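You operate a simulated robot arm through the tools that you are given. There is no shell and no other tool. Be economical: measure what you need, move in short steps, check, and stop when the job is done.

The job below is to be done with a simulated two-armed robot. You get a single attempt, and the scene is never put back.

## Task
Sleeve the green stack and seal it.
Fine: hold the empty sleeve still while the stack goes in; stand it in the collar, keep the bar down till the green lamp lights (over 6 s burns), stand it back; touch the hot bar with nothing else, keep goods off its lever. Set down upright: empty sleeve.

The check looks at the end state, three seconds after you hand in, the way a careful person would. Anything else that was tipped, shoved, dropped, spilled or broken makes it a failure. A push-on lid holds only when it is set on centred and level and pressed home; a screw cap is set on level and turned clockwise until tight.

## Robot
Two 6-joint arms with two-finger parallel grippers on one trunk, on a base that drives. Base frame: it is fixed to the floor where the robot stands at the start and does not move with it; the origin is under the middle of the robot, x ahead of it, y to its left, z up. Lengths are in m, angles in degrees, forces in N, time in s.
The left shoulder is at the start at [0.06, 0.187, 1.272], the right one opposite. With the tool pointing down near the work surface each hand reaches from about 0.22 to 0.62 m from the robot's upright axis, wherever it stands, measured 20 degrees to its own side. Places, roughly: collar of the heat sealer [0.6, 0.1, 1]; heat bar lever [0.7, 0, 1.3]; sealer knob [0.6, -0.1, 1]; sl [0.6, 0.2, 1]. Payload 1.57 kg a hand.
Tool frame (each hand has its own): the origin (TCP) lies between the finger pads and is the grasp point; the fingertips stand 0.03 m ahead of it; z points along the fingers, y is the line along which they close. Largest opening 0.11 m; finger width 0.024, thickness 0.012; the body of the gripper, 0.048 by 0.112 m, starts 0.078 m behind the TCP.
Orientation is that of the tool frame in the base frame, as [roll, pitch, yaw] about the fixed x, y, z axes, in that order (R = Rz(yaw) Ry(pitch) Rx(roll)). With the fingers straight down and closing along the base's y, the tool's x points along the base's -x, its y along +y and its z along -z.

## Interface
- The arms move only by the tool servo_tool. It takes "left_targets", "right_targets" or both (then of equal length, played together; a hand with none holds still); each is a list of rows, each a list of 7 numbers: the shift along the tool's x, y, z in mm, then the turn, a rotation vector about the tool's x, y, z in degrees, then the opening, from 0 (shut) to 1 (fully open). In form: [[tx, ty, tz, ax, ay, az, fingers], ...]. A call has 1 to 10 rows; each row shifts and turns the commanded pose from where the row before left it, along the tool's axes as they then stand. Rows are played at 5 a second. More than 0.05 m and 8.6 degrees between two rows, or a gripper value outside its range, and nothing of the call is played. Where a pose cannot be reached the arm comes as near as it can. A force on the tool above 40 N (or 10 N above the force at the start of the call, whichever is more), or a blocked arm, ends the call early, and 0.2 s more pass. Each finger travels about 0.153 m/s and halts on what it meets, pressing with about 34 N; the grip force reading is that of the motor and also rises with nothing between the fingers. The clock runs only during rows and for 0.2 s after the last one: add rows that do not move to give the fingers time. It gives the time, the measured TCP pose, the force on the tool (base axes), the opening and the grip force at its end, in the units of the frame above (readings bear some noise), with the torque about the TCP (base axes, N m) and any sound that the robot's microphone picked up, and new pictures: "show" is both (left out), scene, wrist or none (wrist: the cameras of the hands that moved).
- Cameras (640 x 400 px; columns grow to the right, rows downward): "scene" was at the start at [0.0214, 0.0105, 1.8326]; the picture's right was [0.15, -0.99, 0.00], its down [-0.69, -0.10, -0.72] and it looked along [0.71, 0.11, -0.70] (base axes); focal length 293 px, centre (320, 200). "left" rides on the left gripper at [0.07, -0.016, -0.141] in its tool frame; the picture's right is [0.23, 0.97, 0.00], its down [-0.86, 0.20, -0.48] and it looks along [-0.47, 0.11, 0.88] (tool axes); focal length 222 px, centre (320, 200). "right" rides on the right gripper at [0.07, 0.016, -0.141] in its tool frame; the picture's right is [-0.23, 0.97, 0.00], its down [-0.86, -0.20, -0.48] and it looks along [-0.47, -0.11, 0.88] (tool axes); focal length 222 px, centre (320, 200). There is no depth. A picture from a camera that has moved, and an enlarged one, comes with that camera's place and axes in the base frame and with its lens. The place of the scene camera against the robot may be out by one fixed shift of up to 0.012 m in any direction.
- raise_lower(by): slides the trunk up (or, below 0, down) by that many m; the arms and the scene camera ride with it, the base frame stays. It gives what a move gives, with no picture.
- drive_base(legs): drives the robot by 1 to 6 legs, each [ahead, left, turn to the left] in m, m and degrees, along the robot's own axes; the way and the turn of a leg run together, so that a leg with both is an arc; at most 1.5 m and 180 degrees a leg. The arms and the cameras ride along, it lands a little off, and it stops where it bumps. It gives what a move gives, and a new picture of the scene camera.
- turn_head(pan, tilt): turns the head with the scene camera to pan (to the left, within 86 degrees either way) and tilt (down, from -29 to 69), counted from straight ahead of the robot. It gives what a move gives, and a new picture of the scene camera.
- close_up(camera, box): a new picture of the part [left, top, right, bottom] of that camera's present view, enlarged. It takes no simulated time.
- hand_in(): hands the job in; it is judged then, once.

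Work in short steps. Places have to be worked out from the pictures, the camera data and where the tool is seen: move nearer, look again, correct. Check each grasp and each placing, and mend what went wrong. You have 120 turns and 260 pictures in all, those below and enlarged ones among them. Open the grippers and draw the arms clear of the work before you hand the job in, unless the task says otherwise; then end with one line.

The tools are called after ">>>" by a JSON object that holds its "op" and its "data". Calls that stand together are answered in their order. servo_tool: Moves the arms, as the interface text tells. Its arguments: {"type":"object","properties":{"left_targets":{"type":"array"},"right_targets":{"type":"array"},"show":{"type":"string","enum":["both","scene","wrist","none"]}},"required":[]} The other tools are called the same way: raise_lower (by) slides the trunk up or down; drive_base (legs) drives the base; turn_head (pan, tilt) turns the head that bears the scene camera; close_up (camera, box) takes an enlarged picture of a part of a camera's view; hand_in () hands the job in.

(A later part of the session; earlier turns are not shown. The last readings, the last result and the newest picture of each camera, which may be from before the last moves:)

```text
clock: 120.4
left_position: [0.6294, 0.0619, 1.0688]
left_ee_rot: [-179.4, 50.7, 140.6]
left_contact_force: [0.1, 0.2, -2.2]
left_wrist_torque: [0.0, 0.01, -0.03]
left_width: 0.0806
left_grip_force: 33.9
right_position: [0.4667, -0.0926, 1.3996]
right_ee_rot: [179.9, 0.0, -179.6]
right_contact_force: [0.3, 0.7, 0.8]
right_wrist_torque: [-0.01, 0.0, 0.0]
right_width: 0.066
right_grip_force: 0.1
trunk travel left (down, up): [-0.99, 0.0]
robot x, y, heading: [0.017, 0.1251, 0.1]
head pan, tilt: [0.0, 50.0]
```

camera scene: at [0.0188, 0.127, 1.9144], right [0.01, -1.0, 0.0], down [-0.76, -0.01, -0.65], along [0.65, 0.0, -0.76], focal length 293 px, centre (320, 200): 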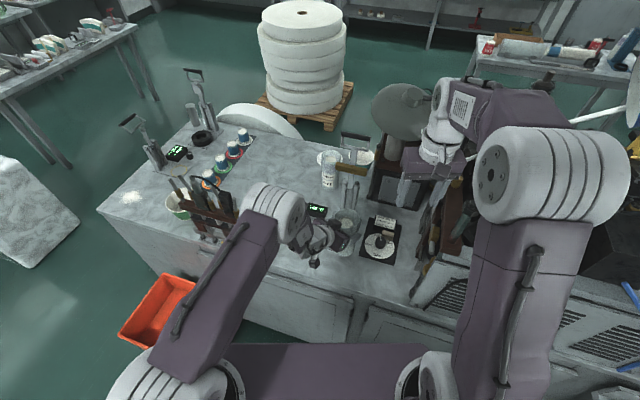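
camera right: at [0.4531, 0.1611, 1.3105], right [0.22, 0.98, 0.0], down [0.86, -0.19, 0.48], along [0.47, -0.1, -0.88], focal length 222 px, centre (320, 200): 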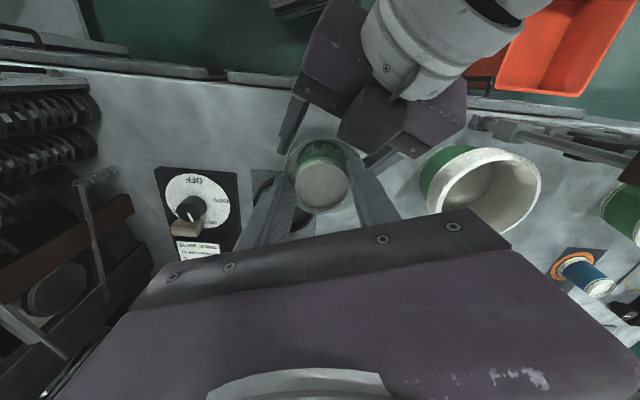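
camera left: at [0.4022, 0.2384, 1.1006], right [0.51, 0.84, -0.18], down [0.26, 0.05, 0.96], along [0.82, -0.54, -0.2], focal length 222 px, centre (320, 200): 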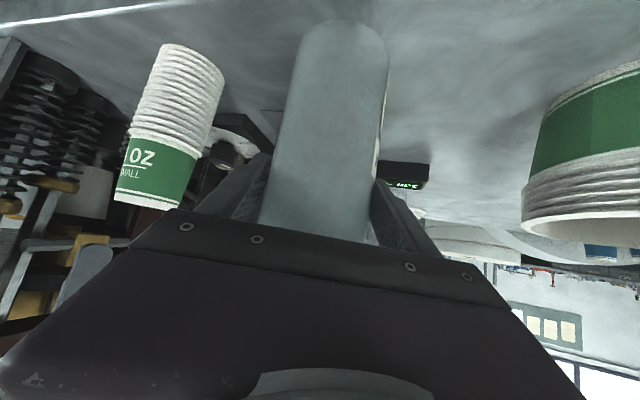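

No contact yet; two more small steps.

>>> {"op": "servo_tool", "data": {"left_targets": [[2.3, 0, 1.9, 0, 0, 0, 0.62], [0, 0, 0, 0, 0, 0, 0.62]], "show": "none"}}

>>> {"op": "servo_tool", "data": {"left_targets": [[1.5, 0, 1.3, 0, 0, 0, 0.62], [0, 0, 0, 0, 0, 0, 0.62]], "show": "none"}}

>>> {"op": "close_up", "data": {"camera": "scene", "box": [310, 190, 370, 255]}}

```text
clock: 121.0
left_position: [0.6299, 0.0633, 1.068]
left_ee_rot: [-179.5, 50.8, 140.5]
left_contact_force: [1.0, 1.8, 10.9]
left_wrist_torque: [0.49, -0.27, 0.02]
left_width: 0.0804
left_grip_force: 33.5
right_position: [0.4655, -0.0936, 1.3995]
right_ee_rot: [-179.9, 0.1, -179.5]
right_contact_force: [0.1, 0.3, 0.6]
right_wrist_torque: [0.04, 0.01, 0.0]
right_width: 0.066
right_grip_force: 0.0
trunk travel left (down, up): [-0.99, 0.0]
robot x, y, heading: [0.0127, 0.1249, 0.5]
head pan, tilt: [0.0, 50.0]
```

```text
clock: 121.6
left_position: [0.6288, 0.0618, 1.0691]
left_ee_rot: [-179.6, 51.1, 140.4]
left_contact_force: [4.2, -0.4, 22.8]
left_wrist_torque: [0.53, -0.25, -0.04]
left_width: 0.0803
left_grip_force: 34.0
right_position: [0.4638, -0.0934, 1.401]
right_ee_rot: [-179.9, 0.0, -179.6]
right_contact_force: [-0.1, -0.1, -0.1]
right_wrist_torque: [0.0, -0.01, 0.01]
right_width: 0.0663
right_grip_force: 0.1
trunk travel left (down, up): [-0.99, 0.0]
robot x, y, heading: [0.0204, 0.1245, 0.4]
head pan, tilt: [0.0, 50.0]
```

```text
6.15 times, centred on (340, 222) of scene
camera zoom: at [0.0296, 0.1252, 1.9145], right [0.01, -1.0, 0.0], down [-0.76, -0.01, -0.64], along [0.64, 0.0, -0.76], focal length 1804 px, centre (197, 62)
```

zoom: 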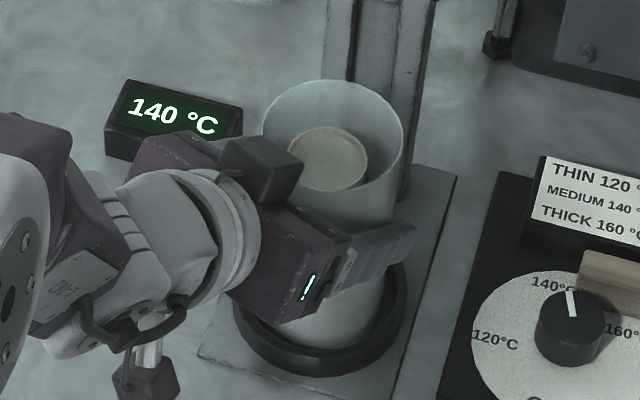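

Seated on the collar plate (contact ≈23 N). I ease up 2 mm, open, and withdraw along the finger direction.

>>> {"op": "servo_tool", "data": {"left_targets": [[-2, 0, -1.5, 0, 0, 0, 0.62], [0, 0, 0, 0, 0, 0, 0.75], [0, 0, 0, 0, 0, 0, 0.9], [0, 0, 0, 0, 0, 0, 0.95], [0, 0, -20, 0, 0, 0, 0.95], [0, 0, -30, 0, 0, 0, 0.95], [0, 0, -35, 0, 0, 0, 0.95], [0, 0, -35, 0, 0, 0, 0.95]], "show": "both"}}

>>> {"op": "close_up", "data": {"camera": "scene", "box": [300, 120, 400, 255]}}

```text
clock: 123.4
left_position: [0.5601, 0.1242, 1.1444]
left_ee_rot: [-178.8, 50.6, 140.9]
left_contact_force: [0.1, -0.1, 0.1]
left_wrist_torque: [-0.02, 0.04, -0.01]
left_width: 0.1046
left_grip_force: 0.1
right_position: [0.4666, -0.0929, 1.3996]
right_ee_rot: [-180.0, -0.1, -179.5]
right_contact_force: [0.3, -0.6, -1.0]
right_wrist_torque: [-0.05, 0.04, -0.01]
right_width: 0.0662
right_grip_force: 0.0
trunk travel left (down, up): [-0.99, 0.0]
robot x, y, heading: [0.0194, 0.1247, 0.6]
head pan, tilt: [0.0, 50.0]
camera scene: at [0.0327, 0.1255, 1.9142], right [0.01, -1.0, 0.0], down [-0.77, -0.01, -0.64], along [0.64, 0.0, -0.77], focal length 293 px, centre (320, 200)
camera left: at [0.4321, 0.2092, 1.1806], right [0.51, 0.84, -0.19], down [0.27, 0.05, 0.96], along [0.81, -0.54, -0.2], focal length 222 px, centre (320, 200)
```

scene: 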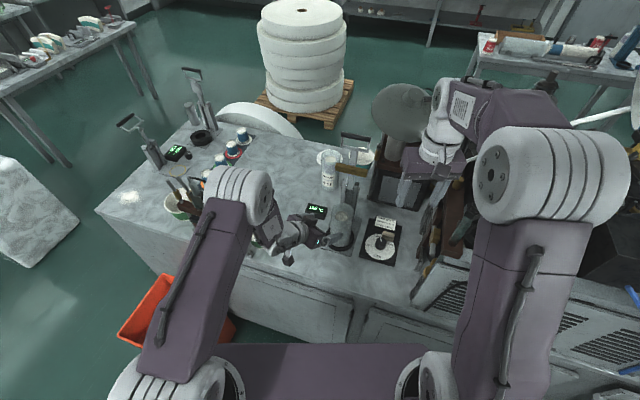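
left: 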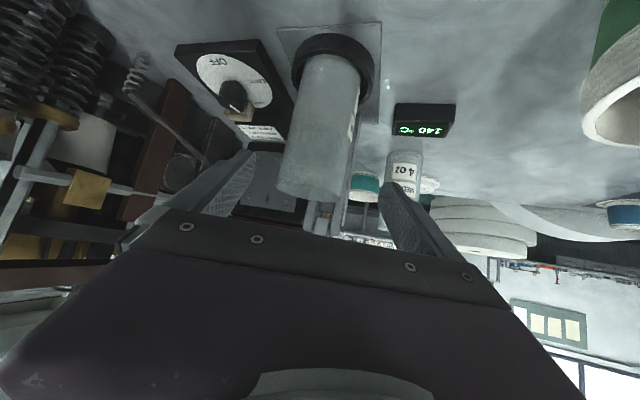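

```text
2.96 times, centred on (350, 188) of scene
camera zoom: at [0.0327, 0.1255, 1.9142], right [0.01, -1.0, 0.0], down [-0.77, -0.01, -0.64], along [0.64, 0.0, -0.77], focal length 869 px, centre (231, 237)
```

zoom: 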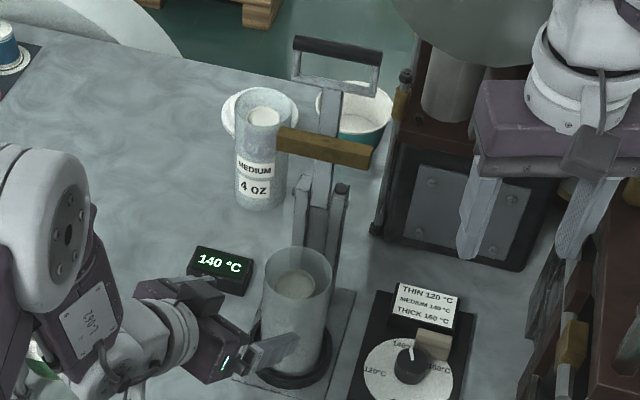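

The sleeve stands well in the collar. I move the left hand out of the lever's swing, then study the lever mechanism.

>>> {"op": "servo_tool", "data": {"left_targets": [[-4, 26, -32, 0, 0, 0, 0.95], [-4, 26, -32, 0, 0, 0, 0.95], [-4, 26, -32, 0, 0, 0, 0.95], [-4, 26, -32, 0, 0, 0, 0.95]], "show": "none"}}

>>> {"op": "close_up", "data": {"camera": "scene", "box": [300, 120, 390, 200]}}

>>> {"op": "close_up", "data": {"camera": "left", "box": [100, 0, 460, 260]}}

>>> {"op": "close_up", "data": {"camera": "right", "box": [200, 60, 640, 340]}}

```text
clock: 124.4
left_position: [0.5549, 0.2591, 1.2353]
left_ee_rot: [-179.4, 50.7, 140.6]
left_contact_force: [0.3, -0.1, 0.0]
left_wrist_torque: [-0.05, -0.02, 0.02]
left_width: 0.1045
left_grip_force: 0.0
right_position: [0.4661, -0.0926, 1.4011]
right_ee_rot: [-179.9, 0.1, -179.6]
right_contact_force: [-0.1, -0.1, 0.9]
right_wrist_torque: [0.0, -0.03, 0.0]
right_width: 0.0659
right_grip_force: 0.0
trunk travel left (down, up): [-0.99, 0.0]
robot x, y, heading: [0.0177, 0.126, 0.4]
head pan, tilt: [0.0, 50.0]
```

```text
5.00 times, centred on (345, 160) of scene
camera zoom: at [0.0329, 0.126, 1.9142], right [0.01, -1.0, 0.0], down [-0.77, -0.01, -0.64], along [0.64, 0.0, -0.77], focal length 1466 px, centre (195, 400)
```

zoom: 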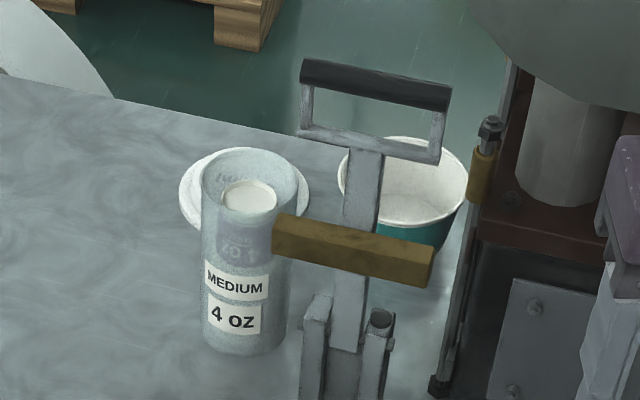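

```text
1.54 times, centred on (280, 130) of left
camera zoom: at [0.4282, 0.3454, 1.2714], right [0.51, 0.84, -0.18], down [0.26, 0.05, 0.96], along [0.82, -0.54, -0.2], focal length 342 px, centre (382, 308)
```

zoom: 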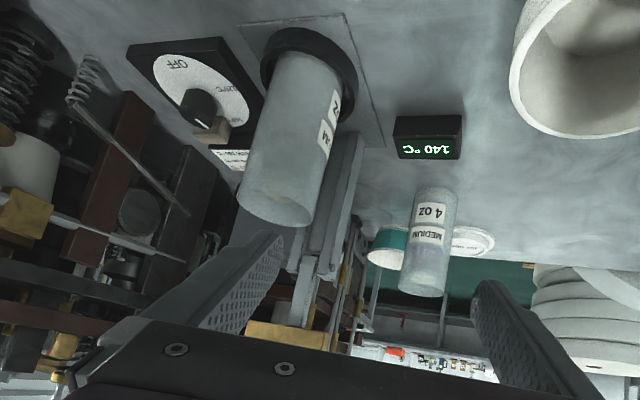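

```text
1.43 times, centred on (420, 200) of right
camera zoom: at [0.3948, -0.0775, 1.5422], right [0.22, 0.98, 0.0], down [0.86, -0.19, 0.48], along [0.47, -0.11, -0.88], focal length 317 px, centre (177, 200)
```

zoom: 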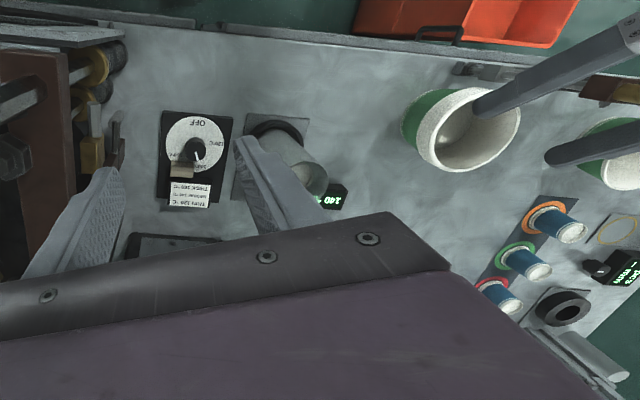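

Geometry worked out from two cameras: bar centre ≈(0.711,0.033,1.25), 75 mm behind the collar centre, with the pivot at the top of the uprights z≈1.155. So the lever swings forward 90°, handle from (0.73,0.027,1.368) to about (0.528,0.093,1.155). I'll grip the black handle with the right hand; first yaw that tool by −71° in place.

>>> {"op": "servo_tool", "data": {"right_targets": [[0, 0, 0, 0, 0, -7.9, 0.6], [0, 0, 0, 0, 0, -7.9, 0.6], [0, 0, 0, 0, 0, -7.9, 0.6], [0, 0, 0, 0, 0, -7.9, 0.6], [0, 0, 0, 0, 0, -7.9, 0.6], [0, 0, 0, 0, 0, -7.9, 0.6], [0, 0, 0, 0, 0, -7.9, 0.6], [0, 0, 0, 0, 0, -7.9, 0.6], [0, 0, 0, 0, 0, -7.9, 0.6]], "show": "none"}}

```text
clock: 126.4
left_position: [0.557, 0.2585, 1.2339]
left_ee_rot: [-179.4, 50.7, 140.6]
left_contact_force: [0.1, -0.2, 0.2]
left_wrist_torque: [0.0, 0.02, 0.01]
left_width: 0.1045
left_grip_force: 0.0
right_position: [0.4663, -0.0923, 1.399]
right_ee_rot: [180.0, 0.0, -108.3]
right_contact_force: [0.2, -0.7, 0.0]
right_wrist_torque: [-0.02, -0.01, 0.03]
right_width: 0.0661
right_grip_force: 0.0
trunk travel left (down, up): [-0.99, 0.0]
robot x, y, heading: [0.0152, 0.1256, 0.6]
head pan, tilt: [0.0, 50.0]
```

Now I move right-hand toward the sealer (staying high) and begin pitching the fingers from down to forward.

>>> {"op": "servo_tool", "data": {"right_targets": [[-49, 0, 0, 0, 0, 0, 0.5], [-49, 0, 0, 0, 0, 0, 0.5], [-49, 0, 0, 0, 0, 0, 0.5], [-49, 0, 0, 0, 0, 0, 0.5], [0, -13.8, 0, 8.2, 0, 0, 0.45], [0, -13.7, 2, 8.2, 0, 0, 0.4], [0, -13.2, 4, 8.2, 0, 0, 0.4], [0, -12.5, 6, 8.2, 0, 0, 0.4], [0, -11.6, 7.5, 8.2, 0, 0, 0.4], [0, -10.4, 9, 8.2, 0, 0, 0.4]], "show": "scene"}}

```text
clock: 128.6
left_position: [0.5555, 0.2585, 1.2352]
left_ee_rot: [-179.4, 50.7, 140.7]
left_contact_force: [-0.7, 1.0, -0.4]
left_wrist_torque: [0.03, 0.02, -0.03]
left_width: 0.1048
left_grip_force: 0.0
right_position: [0.6071, 0.0676, 1.3967]
right_ee_rot: [-130.8, 0.0, -108.4]
right_contact_force: [0.6, 1.0, 0.2]
right_wrist_torque: [-0.02, 0.01, -0.03]
right_width: 0.0441
right_grip_force: 0.0
trunk travel left (down, up): [-0.99, 0.0]
robot x, y, heading: [0.0171, 0.126, 0.8]
head pan, tilt: [0.0, 50.0]
camera scene: at [0.0338, 0.1249, 1.9143], right [0.01, -1.0, 0.0], down [-0.77, -0.01, -0.64], along [0.64, 0.0, -0.77], focal length 293 px, centre (320, 200)
```

scene: 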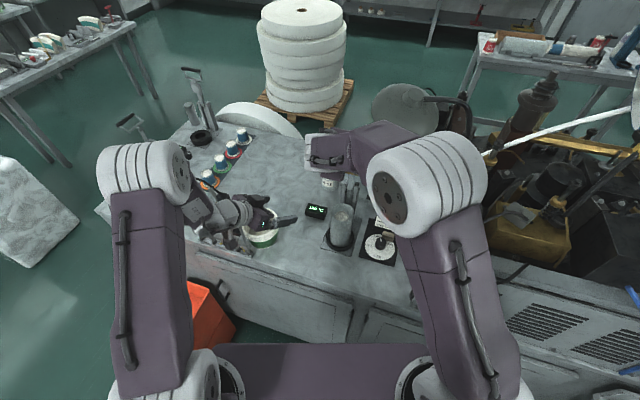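

Good. I finish the pitch to horizontal in place and then look at the alignment with the handle.

>>> {"op": "servo_tool", "data": {"right_targets": [[0, 0, 0, 8.2, 0, 0, 0.4], [0, 0, 0, 8.2, 0, 0, 0.4], [0, 0, 0, 8.2, 0, 0, 0.4], [0, 0, 0, 8.2, 0, 0, 0.4], [0, 0, 0, 8.0, 0, 0, 0.4]], "show": "wrist"}}

>>> {"op": "close_up", "data": {"camera": "scene", "box": [290, 110, 390, 190]}}

>>> {"op": "close_up", "data": {"camera": "left", "box": [0, 0, 640, 400]}}

```text
clock: 129.8
left_position: [0.5566, 0.259, 1.2356]
left_ee_rot: [-179.4, 50.7, 140.6]
left_contact_force: [-0.3, -0.1, 0.8]
left_wrist_torque: [0.01, -0.02, -0.02]
left_width: 0.1042
left_grip_force: 0.0
right_position: [0.6085, 0.0671, 1.3986]
right_ee_rot: [-89.9, 0.0, -108.4]
right_contact_force: [-0.1, -0.6, -0.1]
right_wrist_torque: [0.04, 0.01, 0.03]
right_width: 0.0442
right_grip_force: 0.1
trunk travel left (down, up): [-0.99, 0.0]
robot x, y, heading: [0.0181, 0.125, 0.3]
head pan, tilt: [0.0, 50.0]
camera right: at [0.4507, 0.0444, 1.3833], right [0.07, 0.22, -0.97], down [-0.18, 0.96, 0.2], along [0.98, 0.17, 0.11], focal length 222 px, centre (320, 200)
```

right: 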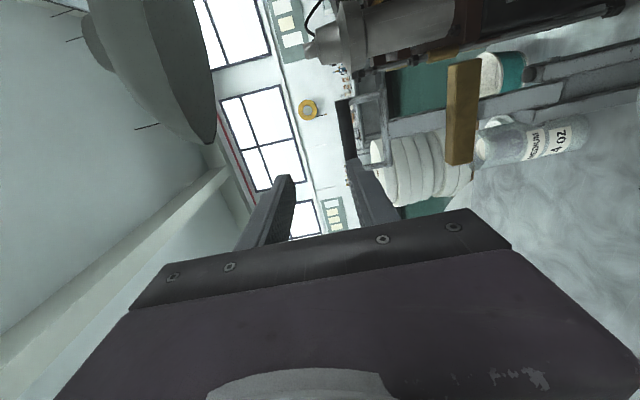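

```text
5.00 times, centred on (340, 150) of scene
camera zoom: at [0.0343, 0.1252, 1.9143], right [0.01, -1.0, 0.0], down [-0.77, -0.01, -0.64], along [0.64, 0.0, -0.77], focal length 1466 px, centre (220, 450)
```

zoom: 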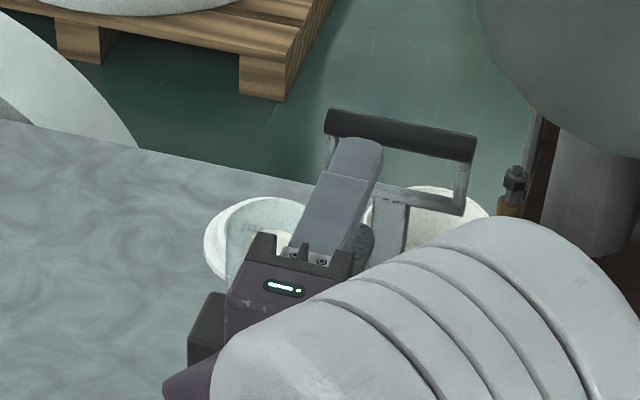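

```text
1.00 times, centred on (320, 200) of left
camera zoom: at [0.4293, 0.3446, 1.2709], right [0.51, 0.84, -0.18], down [0.26, 0.05, 0.96], along [0.82, -0.54, -0.2], focal length 222 px, centre (320, 200)
```

zoom: 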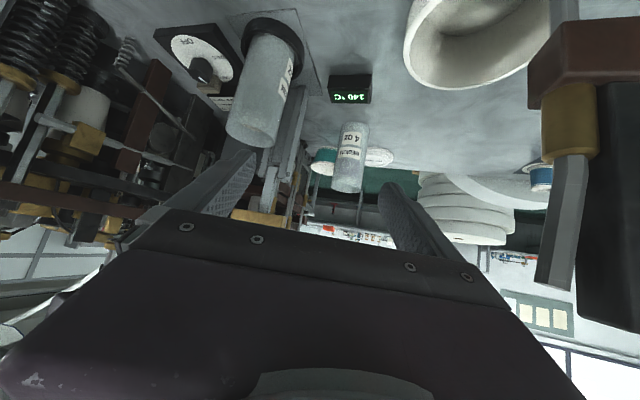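

The right camera sees the handle, frame and bar nicely side-on. I zoom to fix the handle's height.

>>> {"op": "close_up", "data": {"camera": "right", "box": [300, 50, 500, 210]}}

```text
2.50 times, centred on (400, 130) of right
camera zoom: at [0.4507, 0.0444, 1.3833], right [0.07, 0.22, -0.97], down [-0.18, 0.96, 0.2], along [0.98, 0.17, 0.11], focal length 555 px, centre (120, 375)
```

zoom: 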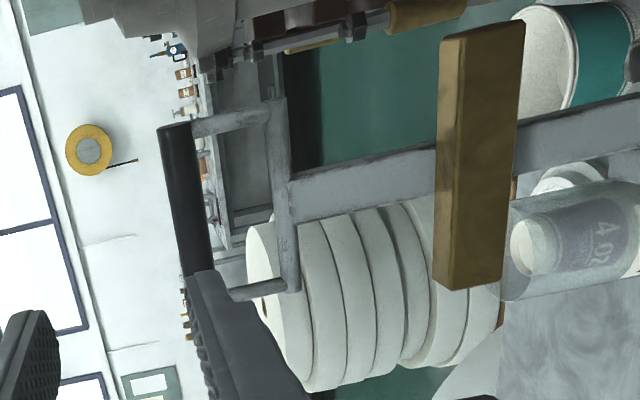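

Handle centre ≈ (0.73,0.017,1.363), crossbar at z≈1.319. I lower the hand 35 mm to handle height, shift 6 mm sideways and go forward 6 cm, then look again.

>>> {"op": "servo_tool", "data": {"right_targets": [[3, 18, 0, 0, 0, 0, 0.4], [3, 17.5, 0, 0, 0, 0, 0.4], [0, 0, 30, 0, 0, 0, 0.4], [0, 0, 25, 0, 0, 0, 0.4], [0, 0, 0, 0, 0, 0, 0.4]], "show": "none"}}

>>> {"op": "close_up", "data": {"camera": "right", "box": [250, 50, 500, 230]}}

>>> {"op": "close_up", "data": {"camera": "scene", "box": [290, 110, 390, 190]}}

```text
clock: 131.0
left_position: [0.556, 0.2592, 1.2357]
left_ee_rot: [-179.4, 50.6, 140.6]
left_contact_force: [-0.7, -0.1, 0.2]
left_wrist_torque: [0.01, 0.01, -0.03]
left_width: 0.1046
left_grip_force: 0.1
right_position: [0.658, 0.0422, 1.3647]
right_ee_rot: [-90.0, -0.1, -108.5]
right_contact_force: [-0.3, -0.3, 1.0]
right_wrist_torque: [0.0, 0.03, -0.02]
right_width: 0.0439
right_grip_force: 0.1
trunk travel left (down, up): [-0.99, 0.0]
robot x, y, heading: [0.0183, 0.1261, 0.4]
head pan, tilt: [0.0, 50.0]
```

```text
2.22 times, centred on (375, 140) of right
camera zoom: at [0.5001, 0.0205, 1.3483], right [0.07, 0.21, -0.97], down [-0.18, 0.96, 0.2], along [0.98, 0.16, 0.11], focal length 494 px, centre (198, 333)
```

zoom: 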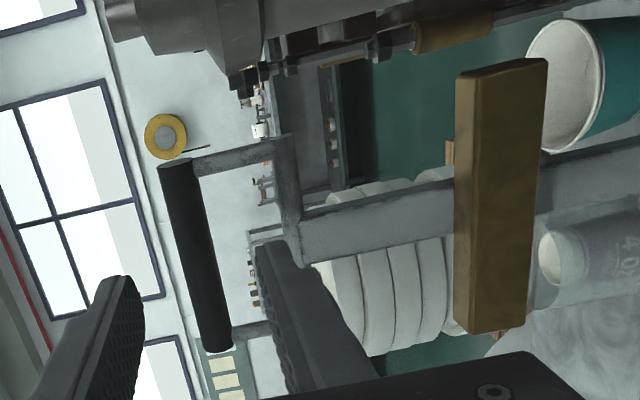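

```text
5.00 times, centred on (340, 150) of scene
camera zoom: at [0.0331, 0.1254, 1.9143], right [0.01, -1.0, 0.0], down [-0.77, -0.01, -0.64], along [0.64, 0.0, -0.77], focal length 1466 px, centre (220, 450)
```

zoom: 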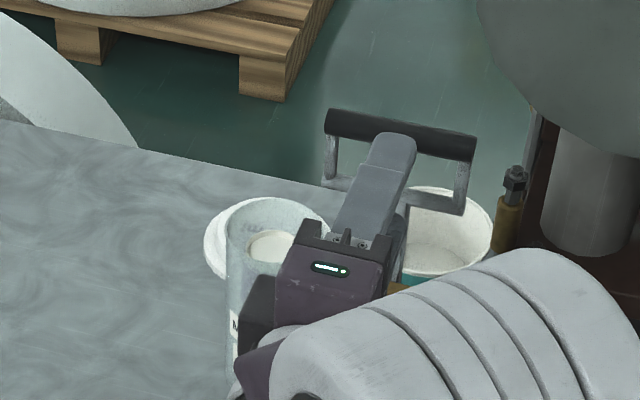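

Handle height 1.3645 matches the TCP. I narrow the opening to 35 mm to clear the crossbar and advance 35 mm.

>>> {"op": "servo_tool", "data": {"right_targets": [[0, 0, 0, 0, 0, 0, 0.32], [0, 0, 0, 0, 0, 0, 0.32], [0, 0, 18, 0, 0, 0, 0.32], [0, 0, 17, 0, 0, 0, 0.32], [0, 0, 0, 0, 0, 0, 0.32]], "show": "none"}}

>>> {"op": "close_up", "data": {"camera": "right", "box": [250, 50, 500, 230]}}

>>> {"op": "close_up", "data": {"camera": "scene", "box": [310, 110, 380, 170]}}

```text
clock: 132.2
left_position: [0.5566, 0.2589, 1.2359]
left_ee_rot: [-179.4, 50.7, 140.6]
left_contact_force: [-0.7, 0.1, -0.3]
left_wrist_torque: [-0.04, 0.01, 0.01]
left_width: 0.1045
left_grip_force: 0.0
right_position: [0.6913, 0.0307, 1.3644]
right_ee_rot: [-90.0, 0.0, -108.5]
right_contact_force: [1.0, -0.2, -0.6]
right_wrist_torque: [0.01, -0.03, 0.01]
right_width: 0.0356
right_grip_force: 0.1
trunk travel left (down, up): [-0.99, 0.0]
robot x, y, heading: [0.0221, 0.1248, 0.3]
head pan, tilt: [0.0, 50.0]
```

```text
2.22 times, centred on (375, 140) of right
camera zoom: at [0.5331, 0.0095, 1.3481], right [0.07, 0.21, -0.97], down [-0.18, 0.96, 0.2], along [0.98, 0.16, 0.11], focal length 494 px, centre (198, 333)
```

zoom: 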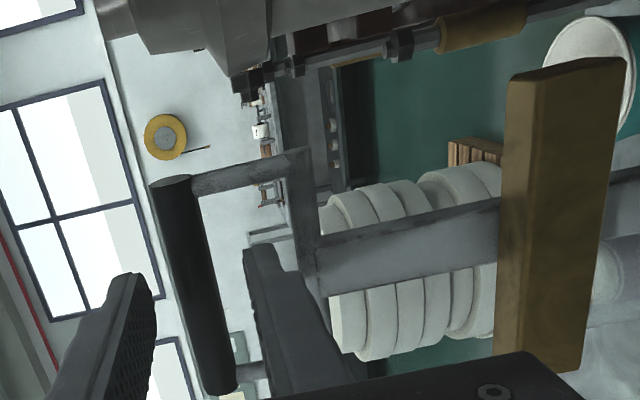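

```text
6.67 times, centred on (345, 140) of scene
camera zoom: at [0.0334, 0.125, 1.9143], right [0.01, -1.0, 0.0], down [-0.77, -0.01, -0.64], along [0.64, 0.0, -0.77], focal length 1954 px, centre (153, 600)
```

zoom: 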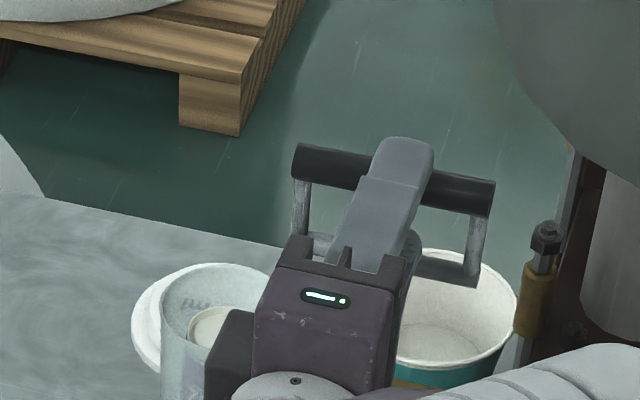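

Handle ≈ (0.729,0.023,1.367); 38 mm to go, both fingers bracket it. I advance 36 mm and close on the handle.

>>> {"op": "servo_tool", "data": {"right_targets": [[0, -2, 18, 0, 0, 0, 0.32], [0, 0, 18, 0, 0, 0, 0.32], [0, 0, 0, 0, 0, 0, 0.25], [0, 0, 0, 0, 0, 0, 0.15], [0, 0, 0, 0, 0, 0, 0.1], [0, 0, 0, 0, 0, 0, 0.1]], "show": "none"}}

>>> {"op": "close_up", "data": {"camera": "right", "box": [250, 50, 500, 230]}}

>>> {"op": "close_up", "data": {"camera": "scene", "box": [310, 110, 380, 170]}}

```text
clock: 133.6
left_position: [0.557, 0.2575, 1.2348]
left_ee_rot: [-179.3, 50.7, 140.5]
left_contact_force: [-0.7, 0.0, -0.3]
left_wrist_torque: [0.04, 0.0, 0.01]
left_width: 0.1043
left_grip_force: 0.1
right_position: [0.7246, 0.0196, 1.3654]
right_ee_rot: [-90.0, -0.2, -108.4]
right_contact_force: [-2.2, -0.2, -7.3]
right_wrist_torque: [0.03, -0.04, 0.04]
right_width: 0.0157
right_grip_force: 31.2
trunk travel left (down, up): [-0.99, 0.0]
robot x, y, heading: [0.0169, 0.127, 0.5]
head pan, tilt: [0.0, 50.0]
```

```text
2.22 times, centred on (375, 140) of right
camera zoom: at [0.5676, -0.0022, 1.3497], right [0.07, 0.22, -0.97], down [-0.18, 0.96, 0.2], along [0.98, 0.16, 0.11], focal length 494 px, centre (198, 333)
```

zoom: 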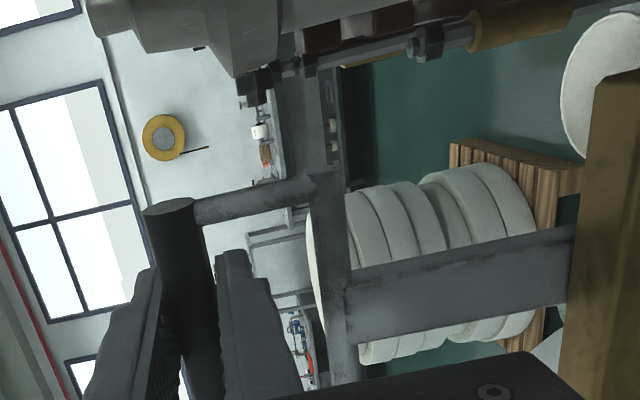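

```text
6.67 times, centred on (345, 140) of scene
camera zoom: at [0.0344, 0.1248, 1.9142], right [0.01, -1.0, 0.0], down [-0.77, -0.01, -0.64], along [0.64, 0.01, -0.77], focal length 1954 px, centre (153, 600)
```

zoom: 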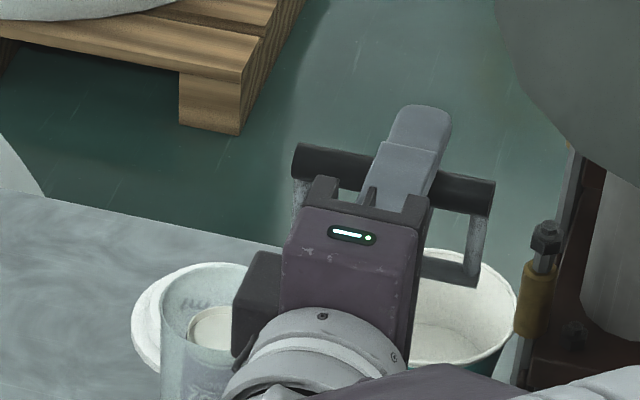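

Handle gripped (16 mm). I test the mechanism with a small 8 mm pull toward the robot and read the force.

>>> {"op": "servo_tool", "data": {"right_targets": [[0, 0, -4, 0, 0, 0, 0.1], [0, 0, -4, 0, 0, 0, 0.1], [0, 0, 0, 0, 0, 0, 0.1]], "show": "none"}}

>>> {"op": "close_up", "data": {"camera": "right", "box": [250, 50, 500, 230]}}

```text
clock: 134.4
left_position: [0.5573, 0.258, 1.2336]
left_ee_rot: [-179.4, 50.6, 140.6]
left_contact_force: [-0.6, 1.0, -0.1]
left_wrist_torque: [0.0, -0.01, 0.0]
left_width: 0.1046
left_grip_force: 0.1
right_position: [0.7193, 0.0228, 1.3654]
right_ee_rot: [-90.1, 0.0, -108.5]
right_contact_force: [-0.6, -1.6, -6.0]
right_wrist_torque: [0.04, 0.07, -0.11]
right_width: 0.0153
right_grip_force: 31.0
trunk travel left (down, up): [-0.99, 0.0]
robot x, y, heading: [0.0176, 0.1235, 0.4]
head pan, tilt: [0.0, 50.0]
```

```text
2.22 times, centred on (375, 140) of right
camera zoom: at [0.5612, 0.0001, 1.3495], right [0.07, 0.22, -0.97], down [-0.18, 0.96, 0.2], along [0.98, 0.16, 0.11], focal length 494 px, centre (198, 333)
```

zoom: 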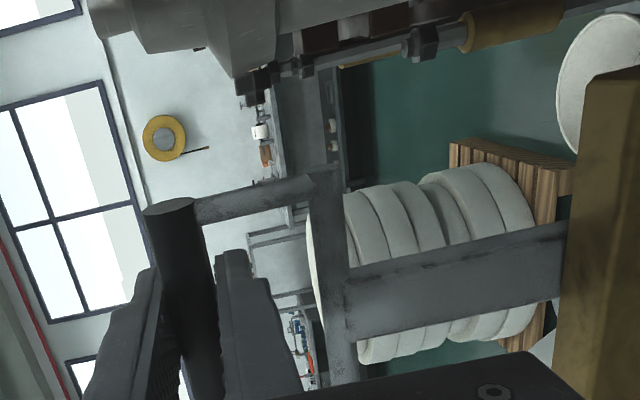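

The lever swings freely on a hinge. To give room for the relative rotation at the crossbar I re-grip the handle 12 mm nearer the fingertips.

>>> {"op": "servo_tool", "data": {"right_targets": [[0, 0, 4, 0, 0, 0, 0.1], [0, 0, 0, 0, 0, 0, 0.22], [0, 0, -12, 0, 0, 0, 0.22], [0, 0, 0, 0, 0, 0, 0.1], [0, 0, 0, 0, 0, 0, 0.1]], "show": "none"}}

>>> {"op": "close_up", "data": {"camera": "right", "box": [250, 50, 500, 230]}}

```text
clock: 135.6
left_position: [0.5584, 0.2583, 1.2341]
left_ee_rot: [-179.3, 50.6, 140.7]
left_contact_force: [-0.1, -0.2, -0.9]
left_wrist_torque: [0.02, -0.02, 0.02]
left_width: 0.1045
left_grip_force: 0.0
right_position: [0.71, 0.0242, 1.3651]
right_ee_rot: [-90.2, -0.1, -108.4]
right_contact_force: [0.4, -0.3, -7.3]
right_wrist_torque: [0.07, 0.14, -0.07]
right_width: 0.0156
right_grip_force: 31.3
trunk travel left (down, up): [-0.99, 0.0]
robot x, y, heading: [0.0164, 0.1234, 0.6]
head pan, tilt: [0.0, 50.0]
```

```text
2.22 times, centred on (375, 140) of right
camera zoom: at [0.5531, 0.003, 1.3499], right [0.07, 0.22, -0.97], down [-0.18, 0.96, 0.2], along [0.98, 0.16, 0.11], focal length 494 px, centre (198, 333)
```

zoom: 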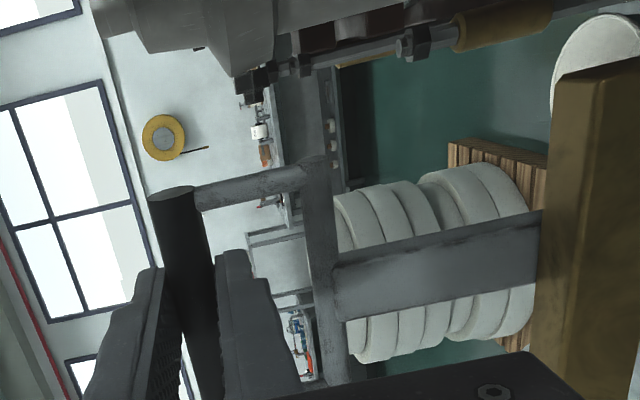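

Re-gripped, lever steady. I now swing the handle along its arc to about 20°, with a slight tool pitch, and check the forces.

>>> {"op": "servo_tool", "data": {"right_targets": [[0, 0.2, -18.3, -2.5, 0, 0, 0.1], [0, 2.6, -18.0, -2.5, 0, 0, 0.1], [0, 4.9, -17.5, -2.5, 0, 0, 0.1], [0, 7.1, -16.5, -2.5, 0, 0, 0.1], [0, 0, 0, 0, 0, 0, 0.1]], "show": "none"}}

>>> {"op": "close_up", "data": {"camera": "scene", "box": [290, 110, 400, 250]}}

>>> {"op": "close_up", "data": {"camera": "left", "box": [150, 0, 450, 250]}}

```text
clock: 136.8
left_position: [0.5577, 0.2581, 1.2357]
left_ee_rot: [-179.4, 50.6, 140.6]
left_contact_force: [0.0, -0.8, -0.2]
left_wrist_torque: [-0.02, 0.02, 0.01]
left_width: 0.1045
left_grip_force: 0.1
right_position: [0.6429, 0.0477, 1.3561]
right_ee_rot: [-100.2, 0.0, -108.5]
right_contact_force: [1.4, -2.4, -4.9]
right_wrist_torque: [-0.03, 0.12, 0.06]
right_width: 0.0158
right_grip_force: 30.6
trunk travel left (down, up): [-0.99, 0.0]
robot x, y, heading: [0.0114, 0.1292, 0.6]
head pan, tilt: [0.0, 50.0]
```

```text
2.86 times, centred on (345, 180) of scene
camera zoom: at [0.0356, 0.1239, 1.9143], right [0.01, -1.0, 0.0], down [-0.77, -0.01, -0.64], along [0.64, 0.01, -0.77], focal length 838 px, centre (249, 257)
```

zoom: 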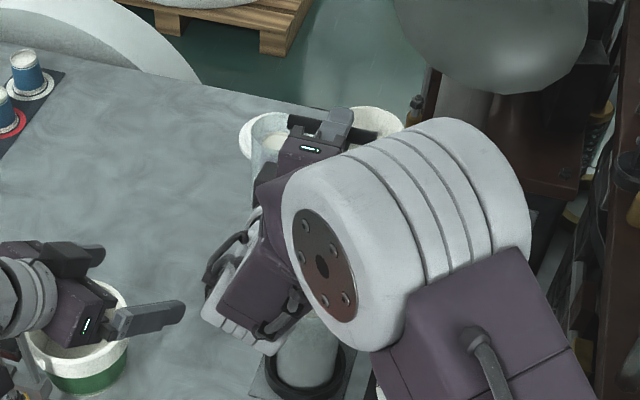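

```text
1.60 times, centred on (300, 125) of left
camera zoom: at [0.4301, 0.3438, 1.2708], right [0.51, 0.84, -0.18], down [0.26, 0.05, 0.96], along [0.82, -0.54, -0.2], focal length 355 px, centre (352, 320)
```

zoom: 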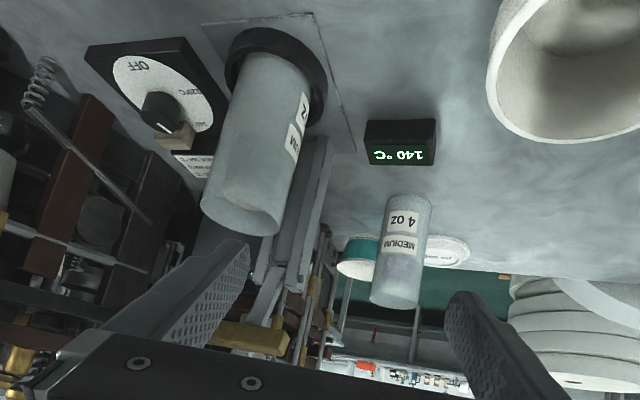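

The lever follows with only a few newtons. I continue along the arc to about 50°.

>>> {"op": "servo_tool", "data": {"right_targets": [[0, 9.2, -15.4, -2.5, 0, 0, 0.1], [0, 11.1, -14.0, -2.5, 0, 0, 0.1], [0, 13, -12.5, -2.5, 0, 0, 0.1], [0, 14.3, -10.5, -2.5, 0, 0, 0.1], [0, 0, 0, 0, 0, 0, 0.1]], "show": "none"}}

>>> {"op": "servo_tool", "data": {"right_targets": [[0, 15.6, -8.4, -2.5, 0, 0, 0.1], [0, 16.7, -6.3, -2.5, 0, 0, 0.1], [0, 0, 0, 0, 0, 0, 0.1]], "show": "none"}}

>>> {"op": "close_up", "data": {"camera": "left", "box": [150, 0, 450, 250]}}

>>> {"op": "close_up", "data": {"camera": "scene", "box": [240, 130, 440, 270]}}

```text
clock: 138.0
left_position: [0.5556, 0.2579, 1.2366]
left_ee_rot: [-179.5, 50.8, 140.5]
left_contact_force: [0.0, -0.3, 1.0]
left_wrist_torque: [-0.01, -0.01, 0.0]
left_width: 0.1044
left_grip_force: 0.0
right_position: [0.5804, 0.0672, 1.3221]
right_ee_rot: [-109.8, 0.1, -108.4]
right_contact_force: [-3.2, -2.1, 4.0]
right_wrist_torque: [-0.25, -0.05, -0.2]
right_width: 0.0157
right_grip_force: 30.9
trunk travel left (down, up): [-0.99, 0.0]
robot x, y, heading: [0.0161, 0.1274, 0.3]
head pan, tilt: [0.0, 50.0]
```

```text
clock: 138.8
left_position: [0.556, 0.2572, 1.237]
left_ee_rot: [-179.6, 50.7, 140.5]
left_contact_force: [0.5, 0.7, 0.0]
left_wrist_torque: [0.03, -0.02, 0.0]
left_width: 0.1046
left_grip_force: 0.1
right_position: [0.5564, 0.0745, 1.2976]
right_ee_rot: [-115.0, 0.0, -108.5]
right_contact_force: [-3.0, -4.8, 2.9]
right_wrist_torque: [-0.34, 0.02, -0.26]
right_width: 0.0155
right_grip_force: 31.2
trunk travel left (down, up): [-0.99, 0.0]
robot x, y, heading: [0.0197, 0.1253, 0.5]
head pan, tilt: [0.0, 50.0]
```

```text
1.60 times, centred on (300, 125) of left
camera zoom: at [0.4276, 0.343, 1.2718], right [0.51, 0.84, -0.18], down [0.26, 0.05, 0.96], along [0.82, -0.54, -0.2], focal length 355 px, centre (352, 320)
```

zoom: 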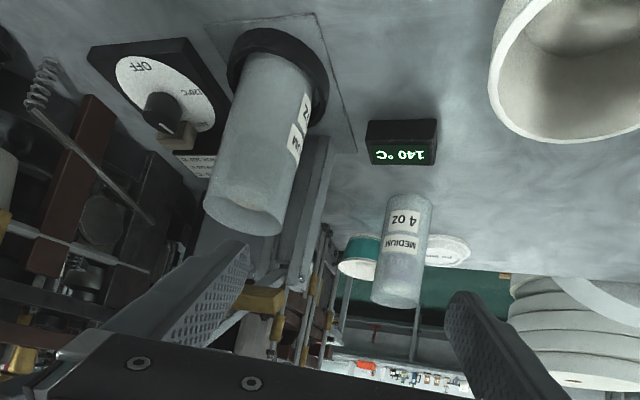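

```text
2.86 times, centred on (340, 200) of scene
camera zoom: at [0.0316, 0.1228, 1.9143], right [0.01, -1.0, 0.0], down [-0.77, -0.01, -0.64], along [0.64, 0.01, -0.77], focal length 838 px, centre (263, 200)
```

zoom: 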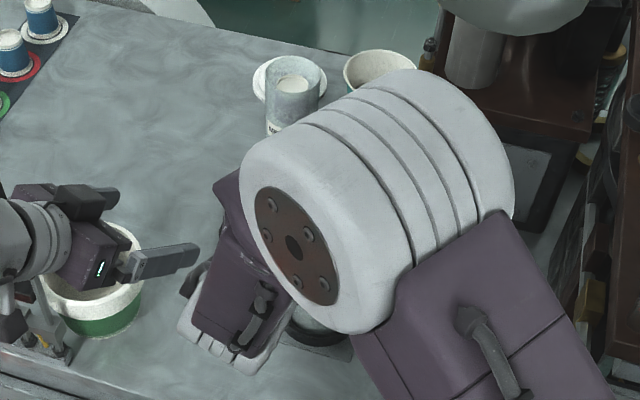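

The arc fits the prediction within 2 mm, and the bar is swinging down over the collar. I continue to about 70° and check.

>>> {"op": "servo_tool", "data": {"right_targets": [[0, 17.2, -3.9, -2.5, 0, 0, 0.1], [0, 17.7, -1.6, -2.5, 0, 0, 0.1], [0, 17.7, 0.9, -2.5, 0, 0, 0.1], [0, 17.4, 3.2, -2.5, 0, 0, 0.1], [0, 0, 0, 0, 0, 0, 0.1]], "show": "none"}}

>>> {"op": "close_up", "data": {"camera": "left", "box": [150, 0, 450, 250]}}

>>> {"op": "close_up", "data": {"camera": "scene", "box": [0, 0, 640, 400]}}

```text
clock: 140.0
left_position: [0.5547, 0.2571, 1.2354]
left_ee_rot: [-179.5, 50.6, 140.6]
left_contact_force: [-0.1, 0.8, -0.4]
left_wrist_torque: [-0.06, -0.01, -0.01]
left_width: 0.1044
left_grip_force: 0.0
right_position: [0.5241, 0.0869, 1.2365]
right_ee_rot: [-125.1, 0.0, -108.6]
right_contact_force: [-0.6, -3.6, 1.7]
right_wrist_torque: [-0.4, 0.07, -0.2]
right_width: 0.0155
right_grip_force: 31.4
trunk travel left (down, up): [-0.99, 0.0]
robot x, y, heading: [0.0169, 0.1276, 0.2]
head pan, tilt: [0.0, 50.0]
```

```text
1.60 times, centred on (300, 125) of left
camera zoom: at [0.4282, 0.3434, 1.2715], right [0.51, 0.84, -0.18], down [0.26, 0.05, 0.96], along [0.82, -0.54, -0.2], focal length 355 px, centre (352, 320)
```

zoom: 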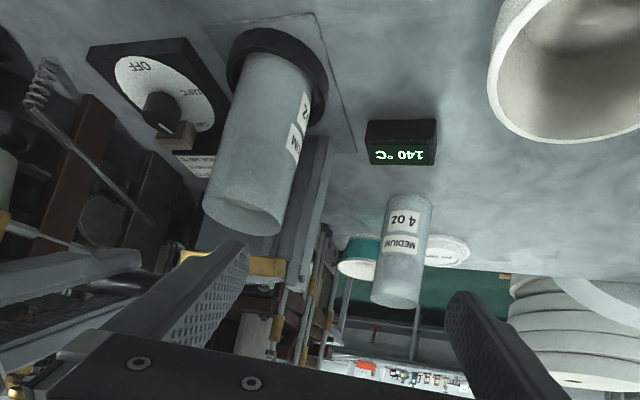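

```text
1.00 times, centred on (320, 200) of scene
camera zoom: at [0.0326, 0.1234, 1.9143], right [0.01, -1.0, 0.0], down [-0.77, -0.01, -0.64], along [0.64, 0.01, -0.77], focal length 293 px, centre (320, 200)
```

zoom: 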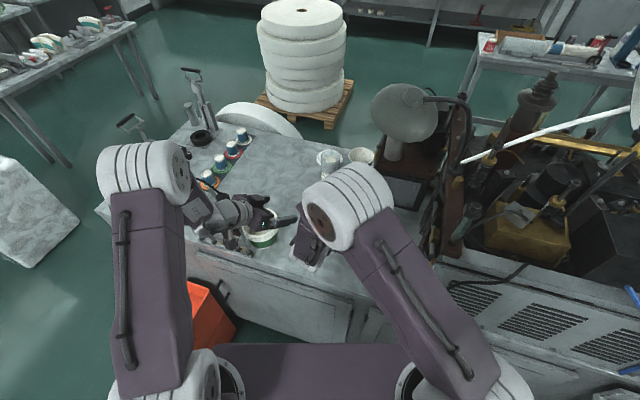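

Bar is a few cm above the mouth; the left camera will watch the sealer's box for the lamp. I go on to ~80° and read force.

>>> {"op": "servo_tool", "data": {"right_targets": [[0, 16.8, 5.5, -2.5, 0, 0, 0.1], [0, 16, 7.7, -2.5, 0, 0, 0.1]], "show": "none"}}

>>> {"op": "close_up", "data": {"camera": "left", "box": [220, 40, 420, 240]}}

```text
clock: 140.6
left_position: [0.5555, 0.2569, 1.2356]
left_ee_rot: [-179.5, 50.7, 140.5]
left_contact_force: [-0.5, -0.7, -0.4]
left_wrist_torque: [0.03, 0.0, 0.02]
left_width: 0.1045
left_grip_force: 0.0
right_position: [0.5149, 0.0888, 1.2027]
right_ee_rot: [-129.9, 0.0, -108.4]
right_contact_force: [-2.0, -5.0, 2.5]
right_wrist_torque: [-0.43, -0.03, -0.01]
right_width: 0.0157
right_grip_force: 31.5
trunk travel left (down, up): [-0.99, 0.0]
robot x, y, heading: [0.012, 0.1265, 0.3]
head pan, tilt: [0.0, 50.0]
```

```text
2.00 times, centred on (320, 140) of left
camera zoom: at [0.428, 0.3434, 1.2716], right [0.51, 0.84, -0.18], down [0.26, 0.05, 0.96], along [0.82, -0.54, -0.2], focal length 444 px, centre (320, 320)
```

zoom: 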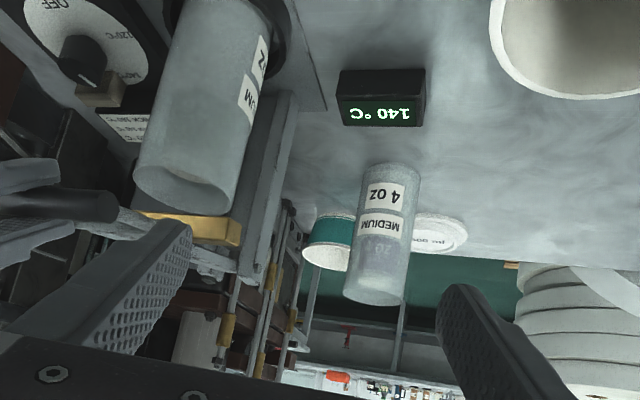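

The bar is almost at the rim. One more 5° step, then look.

>>> {"op": "servo_tool", "data": {"right_targets": [[0, 14.9, 9.9, -2.5, 0, 0, 0.1]], "show": "none"}}

>>> {"op": "close_up", "data": {"camera": "left", "box": [220, 40, 420, 240]}}

```text
clock: 141.0
left_position: [0.5577, 0.2575, 1.2353]
left_ee_rot: [-179.5, 50.7, 140.7]
left_contact_force: [0.3, -1.0, 0.0]
left_wrist_torque: [-0.02, 0.02, -0.04]
left_width: 0.1046
left_grip_force: 0.1
right_position: [0.5127, 0.0894, 1.1827]
right_ee_rot: [-132.4, 0.0, -108.5]
right_contact_force: [-1.0, -2.1, 1.1]
right_wrist_torque: [-0.69, 0.24, -0.28]
right_width: 0.0159
right_grip_force: 31.4
trunk travel left (down, up): [-0.99, 0.0]
robot x, y, heading: [0.0199, 0.1232, 0.5]
head pan, tilt: [0.0, 50.0]
```

```text
2.00 times, centred on (320, 140) of left
camera zoom: at [0.4283, 0.344, 1.2713], right [0.51, 0.84, -0.18], down [0.26, 0.05, 0.96], along [0.82, -0.54, -0.2], focal length 444 px, centre (320, 320)
```

zoom: 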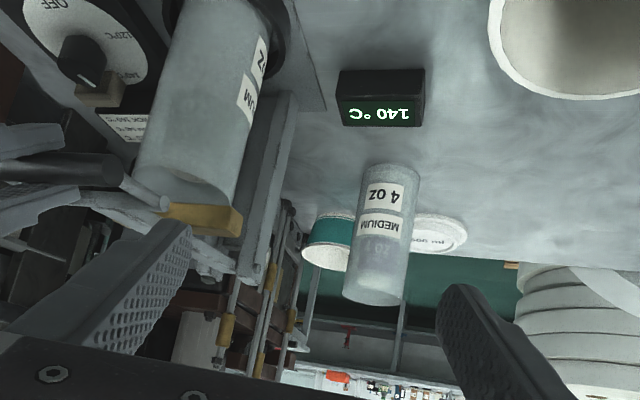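

The bar is reaching the rim. I press the next step and read force and lamp.

>>> {"op": "servo_tool", "data": {"right_targets": [[0, 13.5, 11.8, -2.5, 0, 0, 0.1]], "show": "none"}}

>>> {"op": "close_up", "data": {"camera": "left", "box": [200, 20, 420, 240]}}

```text
clock: 141.4
left_position: [0.5568, 0.2572, 1.2369]
left_ee_rot: [-179.4, 50.7, 140.5]
left_contact_force: [-0.8, -0.2, 0.0]
left_wrist_torque: [-0.01, 0.01, -0.01]
left_width: 0.1044
left_grip_force: 0.1
right_position: [0.5113, 0.0902, 1.1639]
right_ee_rot: [-135.1, -0.1, -108.5]
right_contact_force: [-5.3, -4.4, 1.7]
right_wrist_torque: [-0.32, 0.1, 0.23]
right_width: 0.0155
right_grip_force: 31.7
trunk travel left (down, up): [-0.99, 0.0]
robot x, y, heading: [0.0165, 0.1269, 0.3]
head pan, tilt: [0.0, 50.0]
```

```text
1.82 times, centred on (310, 130) of left
camera zoom: at [0.4279, 0.3435, 1.2716], right [0.51, 0.84, -0.18], down [0.26, 0.05, 0.96], along [0.82, -0.54, -0.2], focal length 404 px, centre (338, 327)
```

zoom: 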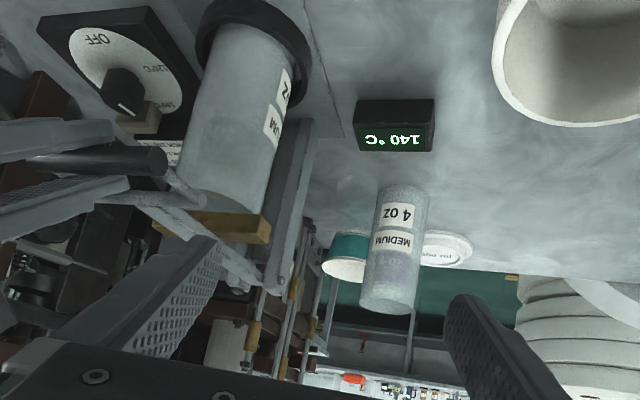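

Bar rests at the rim, no notable force yet. I press down another 6 mm.

>>> {"op": "servo_tool", "data": {"right_targets": [[0, 4.2, 4.2, 0, 0, 0, 0.1]], "show": "none"}}

>>> {"op": "close_up", "data": {"camera": "left", "box": [200, 20, 420, 240]}}

```text
clock: 141.8
left_position: [0.5547, 0.2584, 1.2369]
left_ee_rot: [-179.5, 50.7, 140.6]
left_contact_force: [0.3, -0.4, 0.8]
left_wrist_torque: [0.0, 0.02, 0.05]
left_width: 0.1044
left_grip_force: 0.0
right_position: [0.514, 0.0899, 1.1601]
right_ee_rot: [-135.0, 0.0, -108.5]
right_contact_force: [-7.0, -3.4, 1.6]
right_wrist_torque: [-0.28, 0.03, 0.1]
right_width: 0.0156
right_grip_force: 31.4
trunk travel left (down, up): [-0.99, 0.0]
robot x, y, heading: [0.0141, 0.1273, 0.2]
head pan, tilt: [0.0, 50.0]
```

```text
1.82 times, centred on (310, 130) of left
camera zoom: at [0.4271, 0.3438, 1.2718], right [0.51, 0.84, -0.18], down [0.26, 0.05, 0.96], along [0.82, -0.54, -0.2], focal length 404 px, centre (338, 327)
```

zoom: 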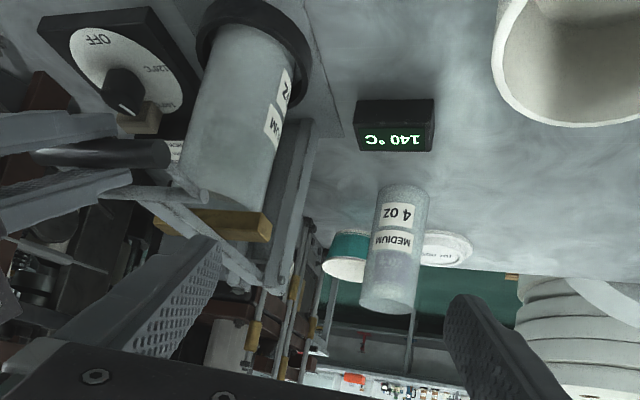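

Still moving freely. Another 6 mm.

>>> {"op": "servo_tool", "data": {"right_targets": [[0, 4.2, 4.2, 0, 0, 0, 0.1]], "show": "none"}}

>>> {"op": "close_up", "data": {"camera": "left", "box": [200, 20, 420, 240]}}

```text
clock: 142.2
left_position: [0.5544, 0.2592, 1.2374]
left_ee_rot: [-179.6, 50.7, 140.5]
left_contact_force: [0.1, 0.8, -1.0]
left_wrist_torque: [0.0, 0.01, -0.01]
left_width: 0.1047
left_grip_force: 0.1
right_position: [0.5122, 0.0917, 1.1562]
right_ee_rot: [-135.0, -0.1, -108.5]
right_contact_force: [-6.7, -3.5, 1.8]
right_wrist_torque: [-0.34, 0.09, 0.16]
right_width: 0.0155
right_grip_force: 31.0
trunk travel left (down, up): [-0.99, 0.0]
robot x, y, heading: [0.0149, 0.1265, 0.1]
head pan, tilt: [0.0, 50.0]
```

```text
1.82 times, centred on (310, 130) of left
camera zoom: at [0.4268, 0.3437, 1.2719], right [0.51, 0.84, -0.18], down [0.26, 0.05, 0.96], along [0.82, -0.54, -0.2], focal length 404 px, centre (338, 327)
```

zoom: 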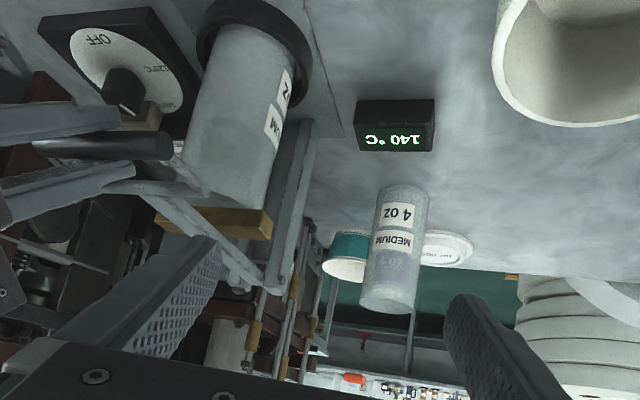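

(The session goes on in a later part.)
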